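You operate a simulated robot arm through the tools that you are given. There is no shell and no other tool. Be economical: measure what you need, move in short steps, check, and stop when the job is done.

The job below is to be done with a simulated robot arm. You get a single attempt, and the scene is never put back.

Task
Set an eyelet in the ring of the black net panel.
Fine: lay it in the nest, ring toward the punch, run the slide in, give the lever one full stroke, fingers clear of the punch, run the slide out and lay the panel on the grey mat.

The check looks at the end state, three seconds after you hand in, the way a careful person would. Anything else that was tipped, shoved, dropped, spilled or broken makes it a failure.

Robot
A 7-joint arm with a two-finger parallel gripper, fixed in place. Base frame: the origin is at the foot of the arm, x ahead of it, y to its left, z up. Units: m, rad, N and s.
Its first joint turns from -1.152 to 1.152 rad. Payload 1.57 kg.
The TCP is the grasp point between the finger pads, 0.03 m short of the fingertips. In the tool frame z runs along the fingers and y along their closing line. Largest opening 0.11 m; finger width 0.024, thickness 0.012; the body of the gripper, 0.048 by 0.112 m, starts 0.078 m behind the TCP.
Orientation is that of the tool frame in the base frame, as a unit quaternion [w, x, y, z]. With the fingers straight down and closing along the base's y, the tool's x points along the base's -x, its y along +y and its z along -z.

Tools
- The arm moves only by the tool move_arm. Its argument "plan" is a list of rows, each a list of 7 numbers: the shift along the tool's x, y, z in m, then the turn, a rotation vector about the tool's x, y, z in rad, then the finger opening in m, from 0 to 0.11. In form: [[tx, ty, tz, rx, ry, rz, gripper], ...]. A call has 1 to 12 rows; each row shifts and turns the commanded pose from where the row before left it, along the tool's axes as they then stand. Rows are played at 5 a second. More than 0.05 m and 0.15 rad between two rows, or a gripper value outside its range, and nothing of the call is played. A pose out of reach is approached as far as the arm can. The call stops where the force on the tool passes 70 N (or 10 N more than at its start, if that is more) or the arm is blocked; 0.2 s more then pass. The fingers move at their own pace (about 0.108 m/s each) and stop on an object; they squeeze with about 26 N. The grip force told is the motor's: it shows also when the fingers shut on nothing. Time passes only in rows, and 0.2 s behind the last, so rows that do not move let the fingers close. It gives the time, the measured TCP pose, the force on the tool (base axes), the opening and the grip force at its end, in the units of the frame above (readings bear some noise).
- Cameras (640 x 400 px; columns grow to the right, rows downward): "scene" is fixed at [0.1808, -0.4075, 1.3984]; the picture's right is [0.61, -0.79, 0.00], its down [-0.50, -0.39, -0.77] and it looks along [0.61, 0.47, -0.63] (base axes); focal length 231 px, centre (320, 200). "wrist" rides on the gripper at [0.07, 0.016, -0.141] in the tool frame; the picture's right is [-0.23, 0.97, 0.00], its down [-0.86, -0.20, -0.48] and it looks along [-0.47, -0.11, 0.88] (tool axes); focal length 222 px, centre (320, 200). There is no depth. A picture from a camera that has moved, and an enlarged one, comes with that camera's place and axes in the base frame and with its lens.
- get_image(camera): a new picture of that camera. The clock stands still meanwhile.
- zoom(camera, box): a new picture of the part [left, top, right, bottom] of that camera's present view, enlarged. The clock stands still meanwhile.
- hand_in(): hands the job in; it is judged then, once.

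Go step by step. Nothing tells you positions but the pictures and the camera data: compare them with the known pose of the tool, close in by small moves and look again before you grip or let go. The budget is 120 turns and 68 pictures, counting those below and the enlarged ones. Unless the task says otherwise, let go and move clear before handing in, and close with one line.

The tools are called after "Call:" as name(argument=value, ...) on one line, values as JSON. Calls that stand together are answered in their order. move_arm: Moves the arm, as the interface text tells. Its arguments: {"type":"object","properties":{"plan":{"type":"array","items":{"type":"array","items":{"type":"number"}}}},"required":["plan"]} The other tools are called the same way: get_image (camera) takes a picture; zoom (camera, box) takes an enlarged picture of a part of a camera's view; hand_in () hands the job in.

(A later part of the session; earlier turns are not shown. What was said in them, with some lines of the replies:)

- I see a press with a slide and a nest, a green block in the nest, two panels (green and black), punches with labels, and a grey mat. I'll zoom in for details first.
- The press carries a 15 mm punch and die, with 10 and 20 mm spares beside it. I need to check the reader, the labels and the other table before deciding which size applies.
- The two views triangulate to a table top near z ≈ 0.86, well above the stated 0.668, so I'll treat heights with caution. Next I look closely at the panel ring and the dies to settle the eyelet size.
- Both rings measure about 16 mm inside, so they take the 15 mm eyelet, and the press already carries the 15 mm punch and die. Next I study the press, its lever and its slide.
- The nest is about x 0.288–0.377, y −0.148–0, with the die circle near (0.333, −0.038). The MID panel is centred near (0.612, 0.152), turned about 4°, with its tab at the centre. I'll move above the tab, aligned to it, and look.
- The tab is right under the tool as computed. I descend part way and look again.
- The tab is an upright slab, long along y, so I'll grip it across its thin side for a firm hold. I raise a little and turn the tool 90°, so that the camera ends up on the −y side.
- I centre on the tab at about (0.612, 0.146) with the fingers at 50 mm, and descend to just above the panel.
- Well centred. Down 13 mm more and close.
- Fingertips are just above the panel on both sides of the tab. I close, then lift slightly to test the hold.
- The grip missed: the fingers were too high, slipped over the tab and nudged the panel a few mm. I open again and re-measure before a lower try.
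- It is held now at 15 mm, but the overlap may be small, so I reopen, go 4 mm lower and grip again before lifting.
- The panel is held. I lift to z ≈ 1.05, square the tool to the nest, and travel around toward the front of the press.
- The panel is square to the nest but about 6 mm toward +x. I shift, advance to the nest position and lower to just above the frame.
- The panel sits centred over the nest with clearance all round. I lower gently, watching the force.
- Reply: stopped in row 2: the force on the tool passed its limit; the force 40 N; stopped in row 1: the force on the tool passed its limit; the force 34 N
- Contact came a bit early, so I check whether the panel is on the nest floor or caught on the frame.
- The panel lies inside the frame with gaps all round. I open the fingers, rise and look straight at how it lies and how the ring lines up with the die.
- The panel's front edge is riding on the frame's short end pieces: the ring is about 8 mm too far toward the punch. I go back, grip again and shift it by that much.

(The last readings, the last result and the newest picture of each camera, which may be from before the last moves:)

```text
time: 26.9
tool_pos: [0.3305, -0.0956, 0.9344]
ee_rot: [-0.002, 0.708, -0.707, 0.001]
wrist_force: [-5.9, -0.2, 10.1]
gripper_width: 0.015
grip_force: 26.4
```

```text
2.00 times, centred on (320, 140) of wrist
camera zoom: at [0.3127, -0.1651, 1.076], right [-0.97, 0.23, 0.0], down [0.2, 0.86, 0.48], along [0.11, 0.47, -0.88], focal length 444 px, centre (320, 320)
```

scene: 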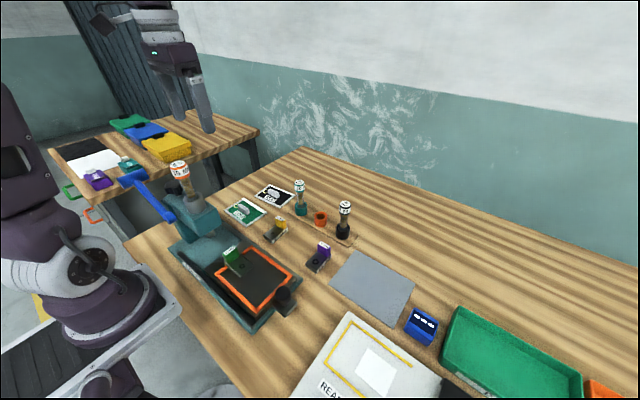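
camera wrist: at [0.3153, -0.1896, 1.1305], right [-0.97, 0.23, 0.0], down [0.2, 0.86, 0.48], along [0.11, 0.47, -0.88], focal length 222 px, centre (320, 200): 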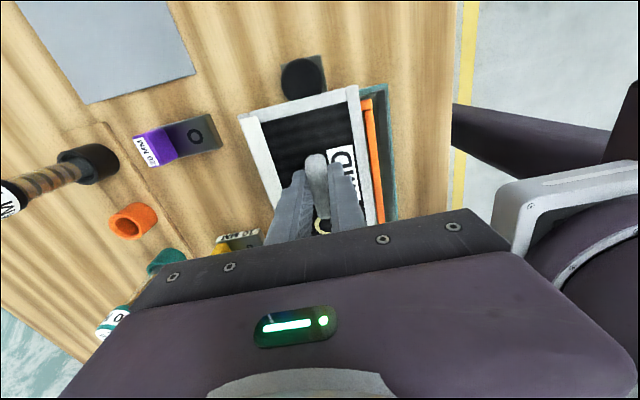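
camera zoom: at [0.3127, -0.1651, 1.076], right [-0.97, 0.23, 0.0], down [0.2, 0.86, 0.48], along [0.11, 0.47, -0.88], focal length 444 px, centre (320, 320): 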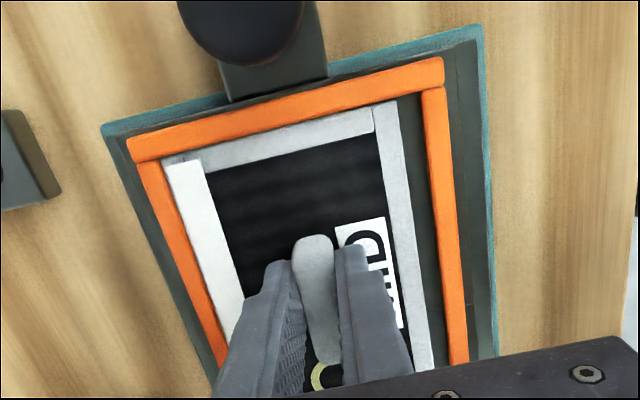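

Now the +x edge is against the side bar while there is slack on −x. I lift 7 mm, shift 4.5 mm toward −x, and lower again.

Call:
move_arm(plan=[[0, 0, -0.007, 0, 0, 0, 0.0], [0, 0.0045, 0, 0, 0, 0, 0.0], [0, 0, 0.004, 0, 0, 0, 0.0], [0, 0, 0.003, 0, 0, 0, 0.0], [0, 0, 0.003, 0, 0, 0, 0], [0, 0, 0.0, 0, 0, 0, 0]])

Call:
zoom(camera="wrist", box=[225, 40, 415, 240])

```text
time: 28.3
tool_pos: [0.3264, -0.0958, 0.9297]
ee_rot: [0.002, -0.706, 0.708, -0.003]
wrist_force: [0.7, 0.6, 15.3]
gripper_width: 0.0151
grip_force: 26.7
```

```text
2.00 times, centred on (320, 140) of wrist
camera zoom: at [0.3086, -0.1649, 1.0724], right [-0.97, 0.23, -0.01], down [0.2, 0.86, 0.48], along [0.11, 0.47, -0.88], focal length 444 px, centre (320, 320)
```

zoom: 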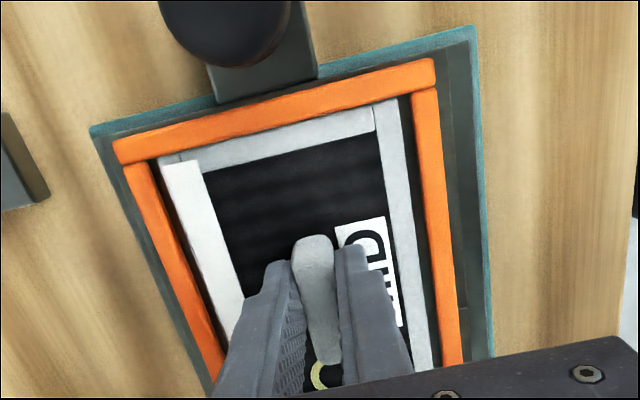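

Now it went down lower with a purely vertical force, centred in the nest. I release, lift straight up, and back off to look.

Call:
move_arm(plan=[[0, 0, -0.001, 0, 0, 0, 0.0], [0, 0, 0, 0, 0, 0, 0.035], [0, 0, 0, 0, 0, 0, 0.035], [0, 0, -0.04, 0, 0, 0, 0.035], [0.045, 0, -0.02, 0, 0, 0, 0.035], [0.045, 0, -0.01, 0, 0, 0, 0.035], [0.045, 0, 0, 0, 0, 0, 0.035], [0.035, 0, 0, 0, 0, 0, 0.035], [0, 0, 0, 0, 0, 0, 0.035]])

Call:
zoom(camera="scene", box=[205, 230, 275, 290])

```text
time: 30.3
tool_pos: [0.3272, -0.2656, 1.0015]
ee_rot: [-0.002, 0.707, -0.707, 0.002]
wrist_force: [0.4, 0.1, 0.6]
gripper_width: 0.0349
grip_force: 0.0
```

```text
6.67 times, centred on (240, 260) of scene
camera zoom: at [0.1808, -0.4076, 1.3984], right [0.61, -0.79, 0.0], down [-0.5, -0.39, -0.77], along [0.61, 0.47, -0.63], focal length 1540 px, centre (853, -200)
```

zoom: 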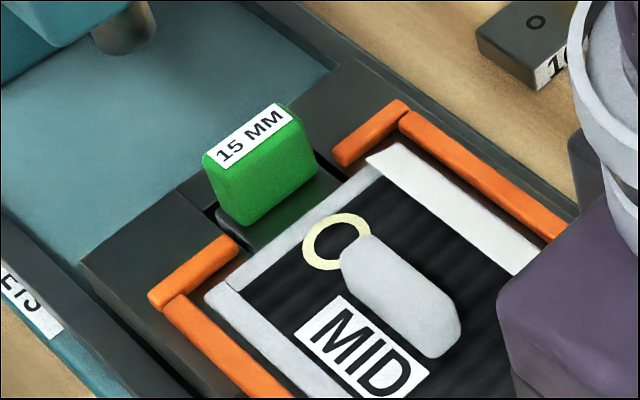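

The panel now lies flat inside the frame with the ring over the die, a few mm free on each side. Next the slide knob: I move above it and look.

Call:
move_arm(plan=[[-0.04, -0.004, 0, 0, 0, 0, 0.07], [-0.04, -0.004, 0, 0, 0, 0, 0.07], [0, 0, 0, 0, 0, 0, 0.07]])

Call:
zoom(camera="wrist", box=[220, 60, 420, 240])

Call:
zoom(camera="scene", box=[230, 240, 330, 330])

```text
time: 31.1
tool_pos: [0.3338, -0.1848, 1.0025]
ee_rot: [0.002, -0.707, 0.707, -0.002]
wrist_force: [-0.6, -0.4, -0.1]
gripper_width: 0.0698
grip_force: 0.1
```

```text
2.22 times, centred on (320, 150) of wrist
camera zoom: at [0.3169, -0.2558, 1.1442], right [-0.97, 0.23, 0.0], down [0.2, 0.86, 0.48], along [0.11, 0.47, -0.88], focal length 494 px, centre (320, 311)
```

zoom: 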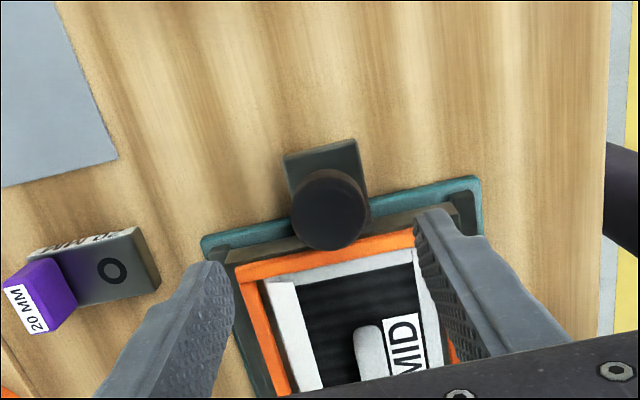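

```text
4.44 times, centred on (280, 285) of scene
camera zoom: at [0.1808, -0.4075, 1.3984], right [0.61, -0.79, 0.0], down [-0.5, -0.39, -0.77], along [0.61, 0.47, -0.63], focal length 1027 px, centre (498, -178)
```

zoom: 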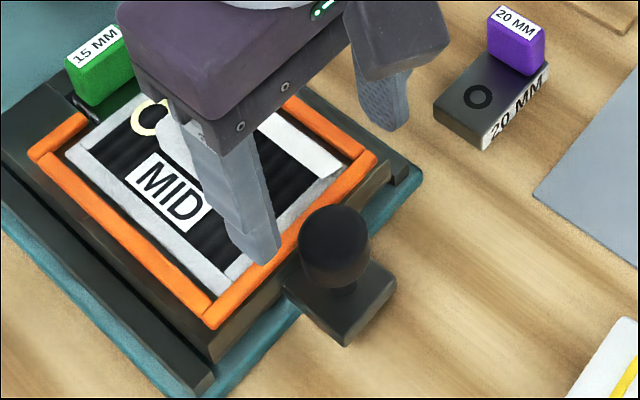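

The knob is at about (0.326, −0.202), its top near z 0.957. I centre on it, descend and close.

Call:
move_arm(plan=[[0.0167, 0.008, 0, 0, 0, 0, 0.07], [0, 0, 0.025, 0, 0, 0, 0.07], [0, 0, 0.025, 0, 0, 0, 0.07], [0, 0, 0, 0, 0, 0, 0.07]])

Call:
zoom(camera="wrist", box=[220, 60, 420, 240])

Call:
zoom(camera="scene", box=[230, 240, 330, 330])

```text
time: 32.1
tool_pos: [0.3246, -0.202, 0.9506]
ee_rot: [0.002, -0.707, 0.707, -0.002]
wrist_force: [-0.7, 0.2, -0.3]
gripper_width: 0.0701
grip_force: 0.1
```

```text
2.22 times, centred on (320, 150) of wrist
camera zoom: at [0.3081, -0.271, 1.0925], right [-0.97, 0.23, 0.0], down [0.2, 0.86, 0.48], along [0.11, 0.47, -0.88], focal length 494 px, centre (320, 311)
```

zoom: 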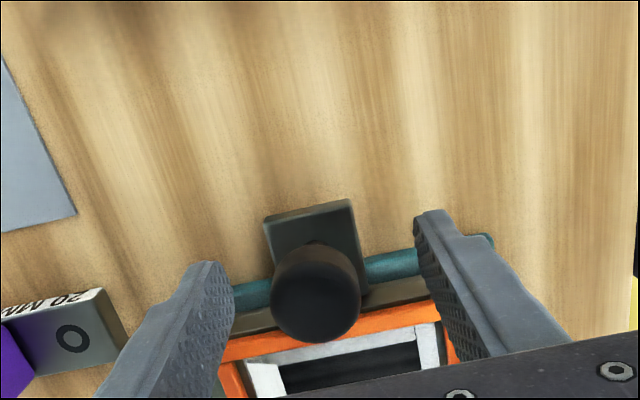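

```text
4.44 times, centred on (280, 285) of scene
camera zoom: at [0.1808, -0.4075, 1.3984], right [0.61, -0.79, 0.0], down [-0.5, -0.39, -0.77], along [0.61, 0.47, -0.63], focal length 1027 px, centre (498, -178)
```

zoom: 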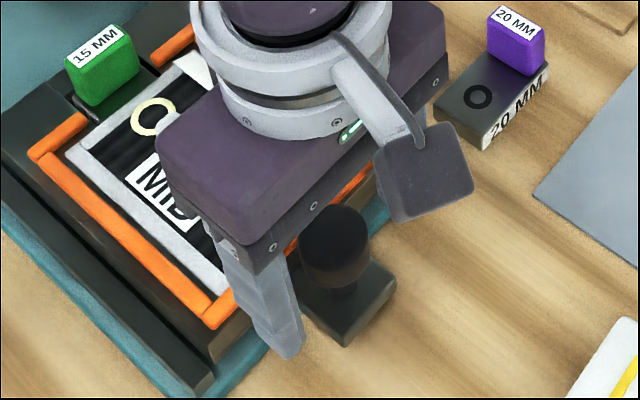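

Fingers straddle the knob. I close and check the hold.

Call:
move_arm(plan=[[0, 0, 0.006, 0, 0, 0, 0.07], [0, 0, 0, 0, 0, 0, 0.0], [0, 0, 0, 0, 0, 0, 0.0], [0, 0, 0, 0, 0, 0, 0.0]])

```text
time: 33.1
tool_pos: [0.3292, -0.2029, 0.9465]
ee_rot: [-0.004, 0.708, -0.706, 0.007]
wrist_force: [41.4, 1.8, -2.2]
gripper_width: 0.0332
grip_force: 41.0
```

The knob sits a few mm further +x, so I relax the side load by shifting the tool.

Call:
move_arm(plan=[[0, -0.006, 0, 0, 0, 0, 0.0], [0, 0, 0, 0, 0, 0, 0.0]])

```text
time: 33.7
tool_pos: [0.3294, -0.2024, 0.9456]
ee_rot: [0.001, -0.707, 0.708, -0.001]
wrist_force: [6.0, -0.7, 8.8]
gripper_width: 0.0329
grip_force: 40.9
```

Call:
move_arm(plan=[[-0.015, 0, 0, 0, 0, 0, 0.0], [-0.015, 0, 0, 0, 0, 0, 0.0], [-0.015, 0, 0, 0, 0, 0, 0.0], [-0.015, 0, 0, 0, 0, 0, 0.0]])

Call:
zoom(camera="scene", box=[120, 150, 320, 330])

```text
time: 34.7
tool_pos: [0.3297, -0.1429, 0.946]
ee_rot: [-0.001, -0.707, 0.708, 0.0]
wrist_force: [-4.4, -1.4, -22.9]
gripper_width: 0.0327
grip_force: 40.5
```

```text
2.22 times, centred on (220, 240) of scene
camera zoom: at [0.1809, -0.4077, 1.3983], right [0.61, -0.79, 0.0], down [-0.5, -0.39, -0.77], along [0.61, 0.47, -0.63], focal length 514 px, centre (542, 111)
```

zoom: 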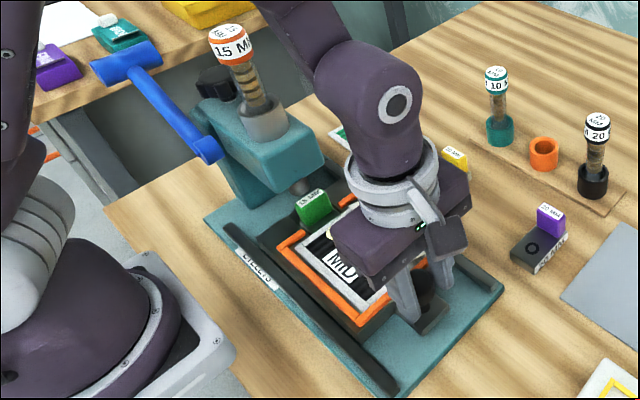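

The slide is running in. I continue until it stops.

Call:
move_arm(plan=[[-0.013, 0, 0.001, 0, 0, 0, 0.0], [-0.013, 0, 0, 0, 0, 0, 0.0], [-0.013, 0, 0, 0, 0, 0, 0.0], [-0.008, 0, 0, 0, 0, 0, 0.0]])

Call:
move_arm(plan=[[-0.008, 0, 0, 0, 0, 0, 0.0], [-0.008, 0, 0, 0, 0, 0, 0.0], [-0.008, 0, 0, 0, 0, 0, 0.0]])

Call:
zoom(camera="scene", box=[130, 170, 290, 310])

```text
time: 35.7
tool_pos: [0.3306, -0.0949, 0.9466]
ee_rot: [0.001, -0.707, 0.707, -0.001]
wrist_force: [-22.4, -1.2, 25.6]
gripper_width: 0.0325
grip_force: 40.1
```

```text
time: 36.4
tool_pos: [0.3302, -0.0837, 0.9454]
ee_rot: [-0.001, -0.703, 0.711, -0.001]
wrist_force: [-4.1, -23.3, 1.7]
gripper_width: 0.0326
grip_force: 40.6
stopped in row 3: the force on the tool passed its limit (the readings are from after the stop); the commanded pose is now the measured one
```

```text
2.86 times, centred on (210, 240) of scene
camera zoom: at [0.1807, -0.4081, 1.3983], right [0.61, -0.79, 0.0], down [-0.5, -0.39, -0.77], along [0.61, 0.47, -0.63], focal length 660 px, centre (634, 86)
```

zoom: 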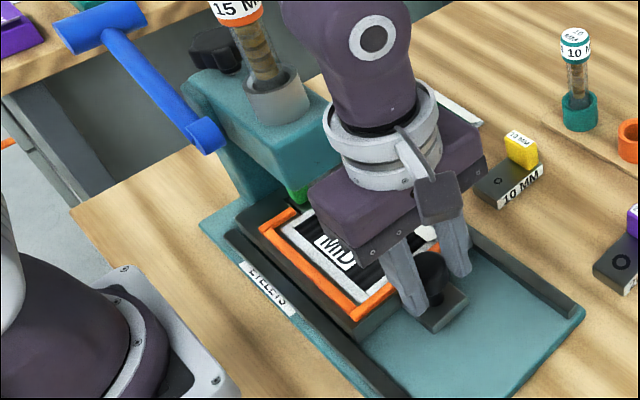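

The slide is home after about 119 mm of travel. I release the knob, rise well above the punch (its top is near z 1.15) and go look at the lever.

Call:
move_arm(plan=[[0, 0, 0, 0, 0, 0, 0.07], [0, 0, 0, 0, 0, 0, 0.07], [0, 0, -0.05, 0, 0, 0, 0.07], [0, 0, -0.05, 0, 0, 0, 0.07], [0, 0, -0.05, 0, 0, 0, 0.07], [0, 0, -0.05, 0, 0, 0, 0.07], [0, 0, -0.05, 0, 0, 0, 0.07], [0, 0, -0.05, 0, 0, 0, 0.07]])

Call:
move_arm(plan=[[-0.0425, 0.0067, 0, 0, 0, 0, 0.07], [-0.0425, 0.0067, 0, 0, 0, 0, 0.07], [-0.0425, 0.0067, 0, 0, 0, 0, 0.07], [-0.0425, 0.0067, 0, 0, 0, 0, 0.07], [-0.0425, 0.0067, 0, 0, 0, 0, 0.07], [-0.0425, 0.0067, 0, 0, 0, 0, 0.07], [0, 0, 0, 0, 0, 0, 0.07]])

Call:
get_image(camera="wrist")

Call:
zoom(camera="scene", box=[110, 150, 290, 310])

```text
time: 38.2
tool_pos: [0.3276, -0.0797, 1.2454]
ee_rot: [-0.002, -0.704, 0.71, -0.002]
wrist_force: [-0.3, 0.4, 0.6]
gripper_width: 0.0698
grip_force: 0.1
```

```text
time: 39.8
tool_pos: [0.2936, 0.1737, 1.2423]
ee_rot: [-0.001, -0.704, 0.711, -0.003]
wrist_force: [-0.1, 0.3, -1.4]
gripper_width: 0.0701
grip_force: 0.0
```

```text
14 pictures are left
camera wrist: at [0.2758, 0.1048, 1.3852], right [-0.97, 0.24, 0.0], down [0.21, 0.86, 0.47], along [0.11, 0.46, -0.88], focal length 222 px, centre (320, 200)
```

wrist: 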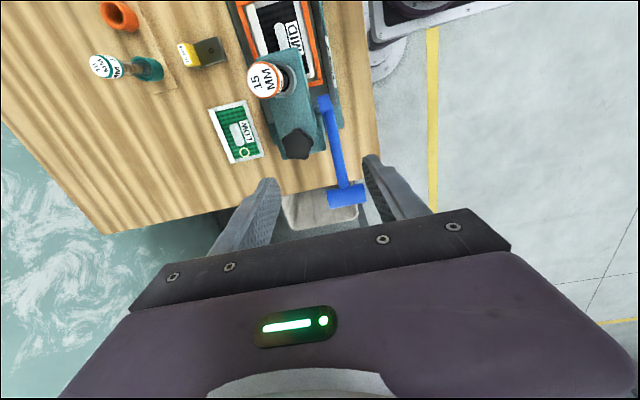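

```text
2.50 times, centred on (200, 230) of scene
camera zoom: at [0.1808, -0.4075, 1.3984], right [0.61, -0.79, 0.0], down [-0.5, -0.39, -0.77], along [0.61, 0.47, -0.63], focal length 578 px, centre (620, 125)
```

zoom: 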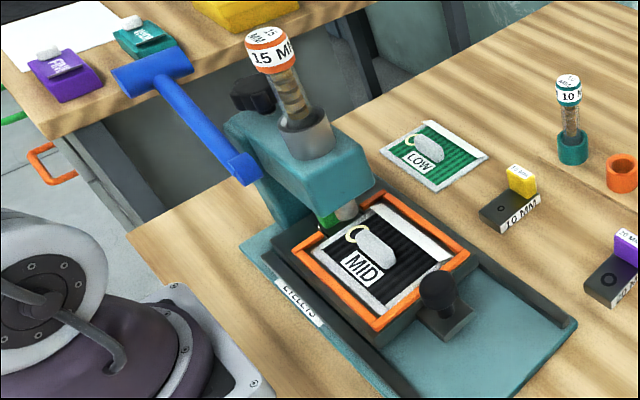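

The lever's T-handle is near (0.273, 0.275, 1.065), hinged at about (0.278, 0.136, 1.01), so a stroke pulls it down. I close the fingers and move above the handle, well behind the punch.

Call:
move_arm(plan=[[-0.034, 0.0073, 0, 0, 0, 0, 0.0], [-0.034, 0.0073, 0, 0, 0, 0, 0.0], [-0.034, 0.0073, 0, 0, 0, 0, 0.0], [0, 0, 0.045, 0, 0, 0, 0.0], [0, 0, 0.04, 0, 0, 0, 0.0], [0, 0, 0, 0, 0, 0, 0.0]])

Call:
zoom(camera="wrist", box=[240, 60, 440, 240])

Call:
zoom(camera="scene", box=[110, 120, 270, 260])

```text
time: 41.2
tool_pos: [0.2711, 0.274, 1.1571]
ee_rot: [-0.002, -0.703, 0.711, -0.002]
wrist_force: [-0.6, 0.7, 0.3]
gripper_width: 0.0
grip_force: 20.6
```

```text
2.22 times, centred on (340, 150) of wrist
camera zoom: at [0.254, 0.2052, 1.3001], right [-0.97, 0.24, 0.0], down [0.21, 0.86, 0.47], along [0.11, 0.46, -0.88], focal length 494 px, centre (276, 311)
```

zoom: 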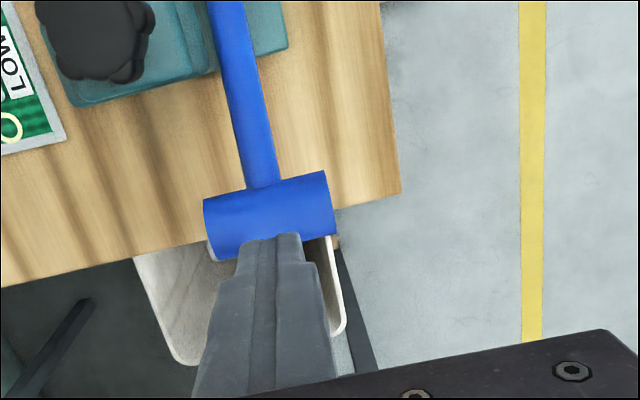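

```text
2.86 times, centred on (190, 190) of scene
camera zoom: at [0.1808, -0.4075, 1.3984], right [0.61, -0.79, 0.0], down [-0.5, -0.39, -0.77], along [0.61, 0.47, -0.63], focal length 660 px, centre (691, 229)
```

zoom: 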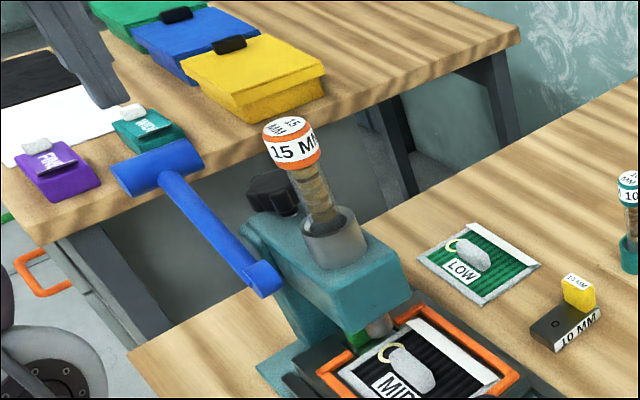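

The fingers are directly above the T-handle. I press down along its arc in small steps.

Call:
move_arm(plan=[[0, -0.002, 0.04, 0, 0, 0, 0.0], [-0.003, 0, 0.012, 0, 0, 0, 0.0], [-0.003, 0, 0.012, 0, 0, 0, 0.0], [-0.003, 0, 0.012, 0, 0, 0, 0.0]])

```text
time: 42.2
tool_pos: [0.2737, 0.2858, 1.0815]
ee_rot: [-0.001, -0.703, 0.711, -0.002]
wrist_force: [1.7, 3.8, 4.0]
gripper_width: 0.0
grip_force: 21.0
```

Call:
move_arm(plan=[[-0.002, 0, 0.014, 0, 0, 0, 0.0], [0, 0, 0.014, 0, 0, 0, 0.0]])

Call:
zoom(camera="scene", box=[110, 120, 270, 260])

```text
time: 42.8
tool_pos: [0.2744, 0.2873, 1.0543]
ee_rot: [-0.001, -0.703, 0.711, -0.003]
wrist_force: [0.1, 3.0, 3.5]
gripper_width: 0.0
grip_force: 21.0
```

```text
2.86 times, centred on (190, 190) of scene
camera zoom: at [0.1808, -0.4075, 1.3984], right [0.61, -0.79, 0.0], down [-0.5, -0.39, -0.77], along [0.61, 0.47, -0.63], focal length 660 px, centre (691, 229)
```

zoom: 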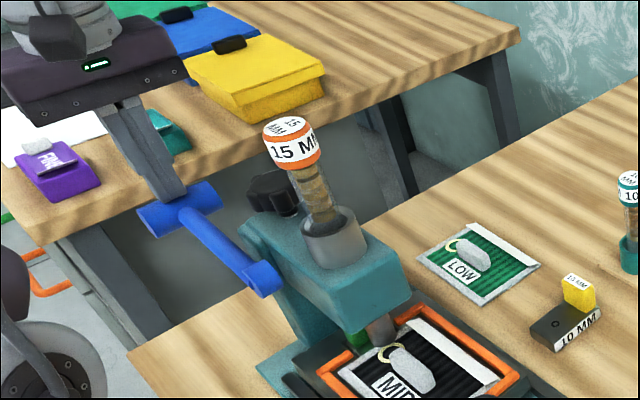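

The lever follows with a light load. I continue along the arc to its stop.

Call:
move_arm(plan=[[0.001, 0, 0.013, 0, 0, 0, 0.0], [0.001, 0, 0.013, 0, 0, 0, 0.0], [0.003, 0, 0.0125, 0, 0, 0, 0.0], [0.004, 0, 0.0125, 0, 0, 0, 0.0]])

Call:
move_arm(plan=[[0.005, 0, 0.012, 0, 0, 0, 0.0], [0.006, 0, 0.012, 0, 0, 0, 0.0], [0.007, 0, 0.0105, 0, 0, 0, 0.0], [0.008, 0, 0.0105, 0, 0, 0, 0.0]])

Call:
zoom(camera="scene", box=[110, 120, 270, 260])

```text
time: 43.8
tool_pos: [0.2727, 0.278, 1.0023]
ee_rot: [-0.001, -0.704, 0.71, -0.002]
wrist_force: [-0.5, 5.2, 5.7]
gripper_width: 0.0001
grip_force: 21.7
```

```text
time: 44.3
tool_pos: [0.2748, 0.2738, 0.9908]
ee_rot: [0.006, -0.706, 0.709, -0.001]
wrist_force: [-5.7, 1.0, 18.8]
gripper_width: 0.0
grip_force: 21.5
stopped in row 2: the force on the tool passed its limit (the readings are from after the stop); the commanded pose is now the measured one
```

```text
2.86 times, centred on (190, 190) of scene
camera zoom: at [0.1805, -0.4077, 1.3984], right [0.61, -0.79, 0.0], down [-0.5, -0.39, -0.77], along [0.61, 0.47, -0.63], focal length 660 px, centre (691, 229)
```

zoom: 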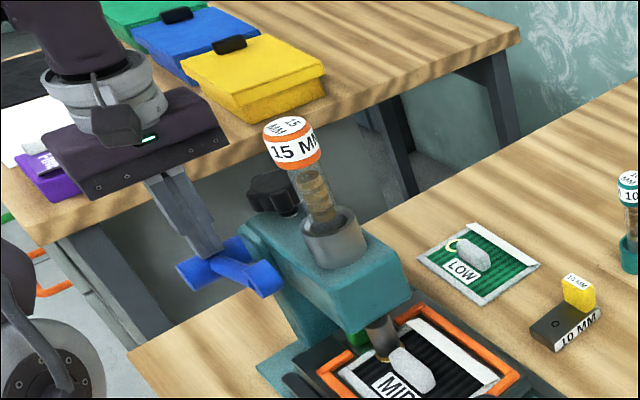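

The punch is in the ring and the lever met resistance. I press slightly more to be sure it is the full stroke.

Call:
move_arm(plan=[[0.002, 0, 0.006, 0, 0, 0, 0.0], [0.003, 0, 0.006, 0, 0, 0, 0.0]])

Call:
move_arm(plan=[[0.002, 0, 0.005, 0, 0, 0, 0.0], [0, 0, 0, 0, 0, 0, 0.0]])

```text
time: 44.7
tool_pos: [0.2758, 0.2755, 0.9893]
ee_rot: [0.01, -0.707, 0.708, 0.0]
wrist_force: [-1.7, 2.8, 9.4]
gripper_width: 0.0
grip_force: 21.2
stopped in row 1: the force on the tool passed its limit (the readings are from after the stop); the commanded pose is now the measured one
```

```text
time: 45.0
tool_pos: [0.2753, 0.2761, 0.9901]
ee_rot: [0.013, -0.707, 0.707, 0.0]
wrist_force: [-8.1, -4.9, 25.0]
gripper_width: 0.0
grip_force: 20.8
stopped in row 1: the force on the tool passed its limit (the readings are from after the stop); the commanded pose is now the measured one
```

That is a hard stop: full stroke done. I ease back up along the arc to see whether the lever returns on its own.

Call:
move_arm(plan=[[-0.005, 0, -0.013, 0, 0, 0, 0.0], [-0.004, 0, -0.013, 0, 0, 0, 0.0], [-0.002, 0, -0.013, 0, 0, 0, 0.0], [0, 0, -0.013, 0, 0, 0, 0.0], [0, 0, -0.013, 0, 0, 0, 0.0], [0.001, 0, -0.013, 0, 0, 0, 0.0], [0.003, 0, -0.013, 0, 0, 0, 0.0], [0.003, 0, -0.013, 0, 0, 0, 0.0], [0.003, 0, -0.013, 0, 0, 0, 0.0], [0.003, 0, -0.03, 0, 0, 0, 0.0], [0, 0, -0.04, 0, 0, 0, 0.0], [0, 0, -0.04, 0, 0, 0, 0.0]])

Call:
zoom(camera="scene", box=[110, 140, 290, 290])

```text
time: 47.6
tool_pos: [0.2711, 0.2704, 1.215]
ee_rot: [0.013, -0.706, 0.708, -0.001]
wrist_force: [-0.2, 0.0, -0.1]
gripper_width: 0.0
grip_force: 21.3
```

```text
2.67 times, centred on (200, 215) of scene
camera zoom: at [0.1808, -0.4075, 1.3984], right [0.61, -0.79, 0.0], down [-0.5, -0.39, -0.77], along [0.61, 0.47, -0.63], focal length 616 px, centre (640, 160)
```

zoom: 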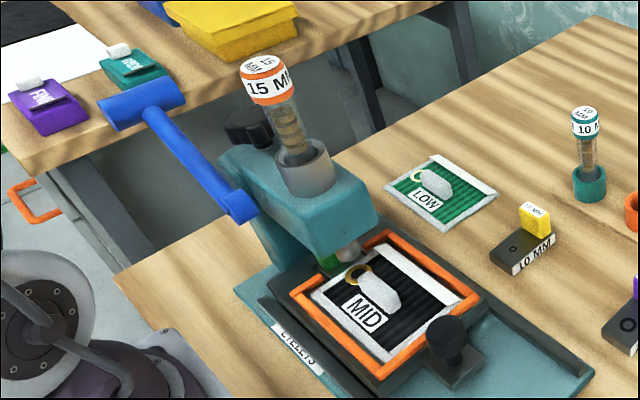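

The lever sprang back and the ring now carries an eyelet. I level the tool, go back over the press to the knob and run the slide out.

Call:
move_arm(plan=[[0, 0, -0.035, -0.018, 0.018, -0.003, 0.0], [0.0443, -0.0074, 0, 0, 0, 0, 0.03], [0.0443, -0.0074, 0, 0, 0, 0, 0.07], [0.0443, -0.0074, 0, 0, 0, 0, 0.07], [0.0443, -0.0074, 0, 0, 0, 0, 0.07], [0.0443, -0.0074, 0, 0, 0, 0, 0.07], [0.0443, -0.0074, 0, 0, 0, 0, 0.07], [0.0443, -0.0074, 0, 0, 0, 0, 0.07], [0.0443, -0.0074, 0, 0, 0, 0, 0.07], [0, 0, 0, 0, 0, 0, 0.07]])

```text
time: 49.9
tool_pos: [0.3318, -0.0846, 1.2492]
ee_rot: [-0.001, 0.708, -0.707, 0.0]
wrist_force: [-0.2, 0.9, 0.4]
gripper_width: 0.0703
grip_force: 0.2
```

Call:
move_arm(plan=[[0, 0.001, 0.048, 0, 0, 0, 0.07], [0, 0, 0.048, 0, 0, 0, 0.07], [0, 0, 0.048, 0, 0, 0, 0.07], [0, 0, 0.048, 0, 0, 0, 0.07], [0, 0, 0.048, 0, 0, 0, 0.07], [0, 0, 0.04, 0, 0, 0, 0.07], [0, 0, 0.022, 0, 0, 0, 0.07], [0, 0, 0, 0, 0, 0, 0.07], [0, 0, 0, 0, 0, 0, 0.0], [0, 0, 0, 0, 0, 0, 0.0], [0, 0, 0, 0, 0, 0, 0.0]])

```text
time: 52.2
tool_pos: [0.3288, -0.0863, 0.9483]
ee_rot: [0.0, 0.708, -0.706, -0.001]
wrist_force: [0.1, -1.1, -23.9]
gripper_width: 0.0314
grip_force: 40.5
```

Knob gripped. I pull the slide out toward −y.

Call:
move_arm(plan=[[0.014, 0, 0, 0, 0, 0, 0.0], [0.014, 0, 0, 0, 0, 0, 0.0], [0.014, 0, 0, 0, 0, 0, 0.0], [0.014, 0, 0, 0, 0, 0, 0.0], [0.014, 0, 0, 0, 0, 0, 0.0], [0.014, 0, 0, 0, 0, 0, 0.0]])

Call:
move_arm(plan=[[0.01, 0, 0, 0, 0, 0, 0.0], [0.008, 0, 0, 0, 0, 0, 0.0], [0.008, 0, 0, 0, 0, 0, 0.0], [0.008, 0, 0, 0, 0, 0, 0.0], [0.006, 0, 0, 0, 0, 0, 0.0]])

```text
time: 53.6
tool_pos: [0.3297, -0.1682, 0.9495]
ee_rot: [0.001, 0.708, -0.706, 0.001]
wrist_force: [-3.6, 0.5, -23.3]
gripper_width: 0.0313
grip_force: 39.9
```

```text
time: 54.9
tool_pos: [0.3292, -0.2071, 0.949]
ee_rot: [0.0, 0.708, -0.706, 0.0]
wrist_force: [-7.0, 13.6, 10.4]
gripper_width: 0.0308
grip_force: 39.2
```

The slide is out against its stop. I release, rise, and move above the panel's tab to check it.

Call:
move_arm(plan=[[0, 0, 0, 0, 0, 0, 0.07], [0, 0, 0, 0, 0, 0, 0.07], [0, 0, -0.04, 0, 0, 0, 0.07], [0, 0, -0.02, 0, 0, 0, 0.07], [-0.037, 0.001, 0, 0, 0, 0, 0.05], [-0.037, 0.001, 0, 0, 0, 0, 0.04], [-0.037, 0.001, 0, 0, 0, 0, 0.04], [0, 0, 0.02, 0, 0, 0, 0.04], [0, 0, 0, 0, 0, 0, 0.04]])

Call:
zoom(camera="wrist", box=[220, 60, 420, 240])

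Call:
zoom(camera="scene", box=[200, 220, 320, 320])

```text
time: 56.9
tool_pos: [0.3246, -0.0982, 0.989]
ee_rot: [0.0, 0.708, -0.707, 0.0]
wrist_force: [-0.2, 0.3, -0.4]
gripper_width: 0.0399
grip_force: 0.1
```

```text
2.22 times, centred on (320, 150) of wrist
camera zoom: at [0.3089, -0.1679, 1.1314], right [-0.97, 0.23, 0.0], down [0.2, 0.86, 0.48], along [0.11, 0.47, -0.88], focal length 494 px, centre (320, 311)
```

zoom: 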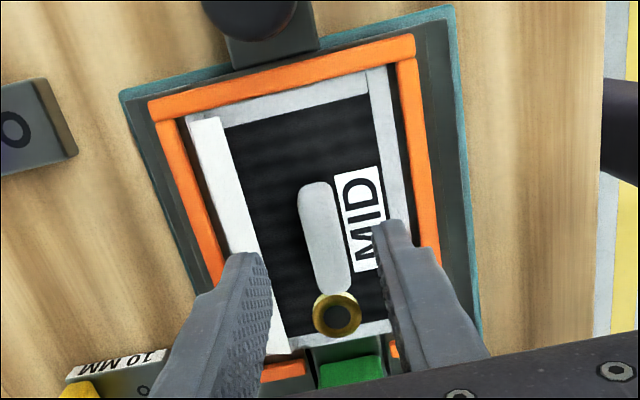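

```text
4.00 times, centred on (260, 270) of scene
camera zoom: at [0.1808, -0.4075, 1.3984], right [0.61, -0.79, 0.0], down [-0.5, -0.39, -0.77], along [0.61, 0.47, -0.63], focal length 924 px, centre (560, -80)
```

zoom: 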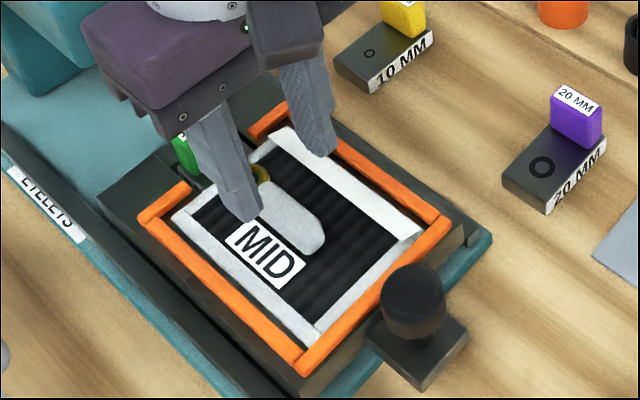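

The brass eyelet sits squarely in the ring. I descend to the previous grip height and take the tab.

Call:
move_arm(plan=[[-0.003, -0.001, 0.03, 0, 0, 0, 0.04], [0, 0, 0.02, 0, 0, 0, 0.04], [0, 0, 0.008, 0, 0, 0, 0.04], [0, 0, 0, 0, 0, 0, 0.04], [0, 0, 0, 0, 0, 0, 0.0], [0, 0, 0, 0, 0, 0, 0.0], [0, 0, 0, 0, 0, 0, 0.0], [0, 0, -0.015, 0, 0, 0, 0.0], [0, 0, -0.03, 0, 0, 0, 0.0]])

```text
time: 58.9
tool_pos: [0.3267, -0.0948, 0.9755]
ee_rot: [-0.001, 0.707, -0.707, 0.001]
wrist_force: [0.5, -0.1, 0.3]
gripper_width: 0.0149
grip_force: 25.8
```

Panel held. I raise it clear of everything and carry it above the grey mat, centred near (0.518, −0.317).

Call:
move_arm(plan=[[0, 0, -0.04, 0, 0, 0, 0.0], [0, 0, -0.035, 0, 0, 0, 0.0], [0.0372, -0.0317, 0, 0, 0, 0, 0.0], [0.0372, -0.0317, 0, 0, 0, 0, 0.0], [0.0372, -0.0317, 0, 0, 0, 0, 0.0], [0.0372, -0.0317, 0, 0, 0, 0, 0.0], [0.0372, -0.0317, 0, 0, 0, 0, 0.0], [0.0372, -0.0317, 0, 0, 0, 0, 0.0], [0, 0, 0.04, 0, 0, 0, 0.0], [0, 0, 0.04, 0, 0, 0, 0.0], [0, 0, 0.03, 0, 0, 0, 0.0], [0, 0, 0, 0, 0, 0, 0.0]])

Call:
zoom(camera="scene", box=[290, 220, 450, 340])

```text
time: 61.5
tool_pos: [0.5176, -0.3179, 0.9421]
ee_rot: [0.0, 0.708, -0.707, 0.001]
wrist_force: [-0.9, -0.1, -0.1]
gripper_width: 0.0149
grip_force: 25.5
```

```text
3.33 times, centred on (370, 280) of scene
camera zoom: at [0.1808, -0.4075, 1.3984], right [0.61, -0.79, 0.0], down [-0.5, -0.39, -0.77], along [0.61, 0.47, -0.63], focal length 770 px, centre (153, -67)
```

zoom: 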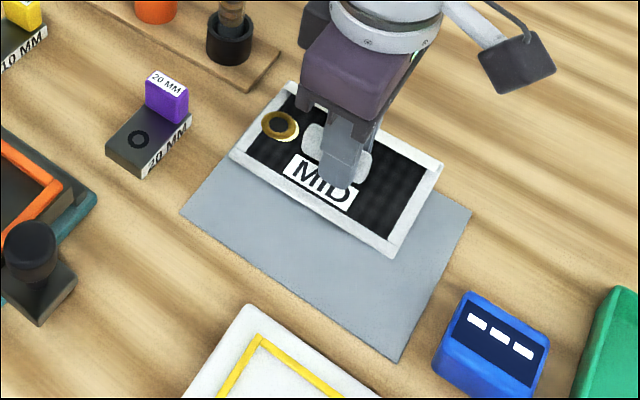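

The panel would land about 1 cm toward +x of the mat's centre, so I correct and lower it gently.

Call:
move_arm(plan=[[0.004, 0.01, 0.01, 0, 0, 0, 0.0], [0, 0, 0.02, 0, 0, 0, 0.0], [0, 0, 0.012, 0, 0, 0, 0.0], [0, 0, 0.004, 0, 0, 0, 0.0], [0, 0, 0.003, 0, 0, 0, 0.0], [0, 0, 0.002, 0, 0, 0, 0.0], [0, 0, 0.0, 0, 0, 0, 0.0]])

Call:
zoom(camera="scene", box=[290, 220, 450, 340])

```text
time: 63.0
tool_pos: [0.5089, -0.3223, 0.8899]
ee_rot: [-0.001, 0.707, -0.707, 0.0]
wrist_force: [0.2, -0.8, -0.5]
gripper_width: 0.0152
grip_force: 25.9
```

```text
3.33 times, centred on (370, 280) of scene
camera zoom: at [0.1808, -0.4075, 1.3984], right [0.61, -0.79, 0.0], down [-0.5, -0.39, -0.77], along [0.61, 0.47, -0.63], focal length 770 px, centre (153, -67)
```

zoom: 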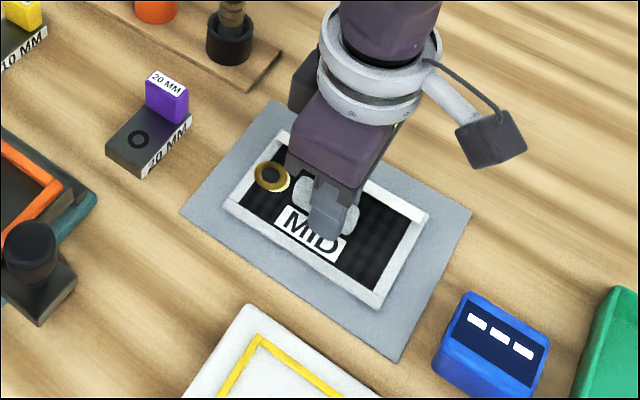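

The panel is just above the mat and centred. I lower by 1 mm steps until contact.

Call:
move_arm(plan=[[0, 0, 0.0015, 0, 0, 0, 0.0], [0, 0, 0.0015, 0, 0, 0, 0.0]])

Call:
move_arm(plan=[[0, 0, 0.0015, 0, 0, 0, 0.0], [0, 0, 0.001, 0, 0, 0, 0.0]])

```text
time: 63.6
tool_pos: [0.5086, -0.322, 0.8895]
ee_rot: [-0.001, 0.708, -0.706, 0.001]
wrist_force: [-3.1, 1.2, 5.9]
gripper_width: 0.0152
grip_force: 26.2
```

```text
time: 64.2
tool_pos: [0.5082, -0.3218, 0.8874]
ee_rot: [0.001, -0.707, 0.707, -0.003]
wrist_force: [-8.3, 8.3, 39.2]
gripper_width: 0.0154
grip_force: 25.3
```

It rests on the mat. I ease off the load, open, and rise straight up.

Call:
move_arm(plan=[[0, 0, -0.003, 0, 0, 0, 0.0], [0, 0, 0, 0, 0, 0, 0.035], [0, 0, 0, 0, 0, 0, 0.035], [0, 0, -0.03, 0, 0, 0, 0.035], [0, 0, -0.05, 0, 0, 0, 0.035], [0, 0, -0.05, 0, 0, 0, 0.035], [0, 0, -0.05, 0, 0, 0, 0.035], [0, 0, 0, 0, 0, 0, 0.035]])

Call:
get_image(camera="scene")

```text
time: 66.0
tool_pos: [0.5082, -0.321, 1.0679]
ee_rot: [-0.001, 0.708, -0.706, 0.0]
wrist_force: [-0.5, 0.0, 0.5]
gripper_width: 0.035
grip_force: 0.2
```

```text
3 pictures are left
```

scene: 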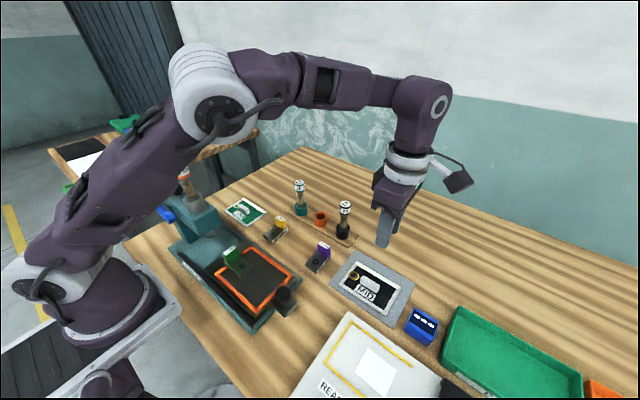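

The panel lies flat on the grey mat with its eyelet set, the slide is out, the lever is back up and everything else stands where it was. I hand in.

Call:
hand_in()

```text
The job is handed in.
```

The black net panel has its 15 mm eyelet set in the ring and is lying on the grey mat, with the slide run out and the arm clear.
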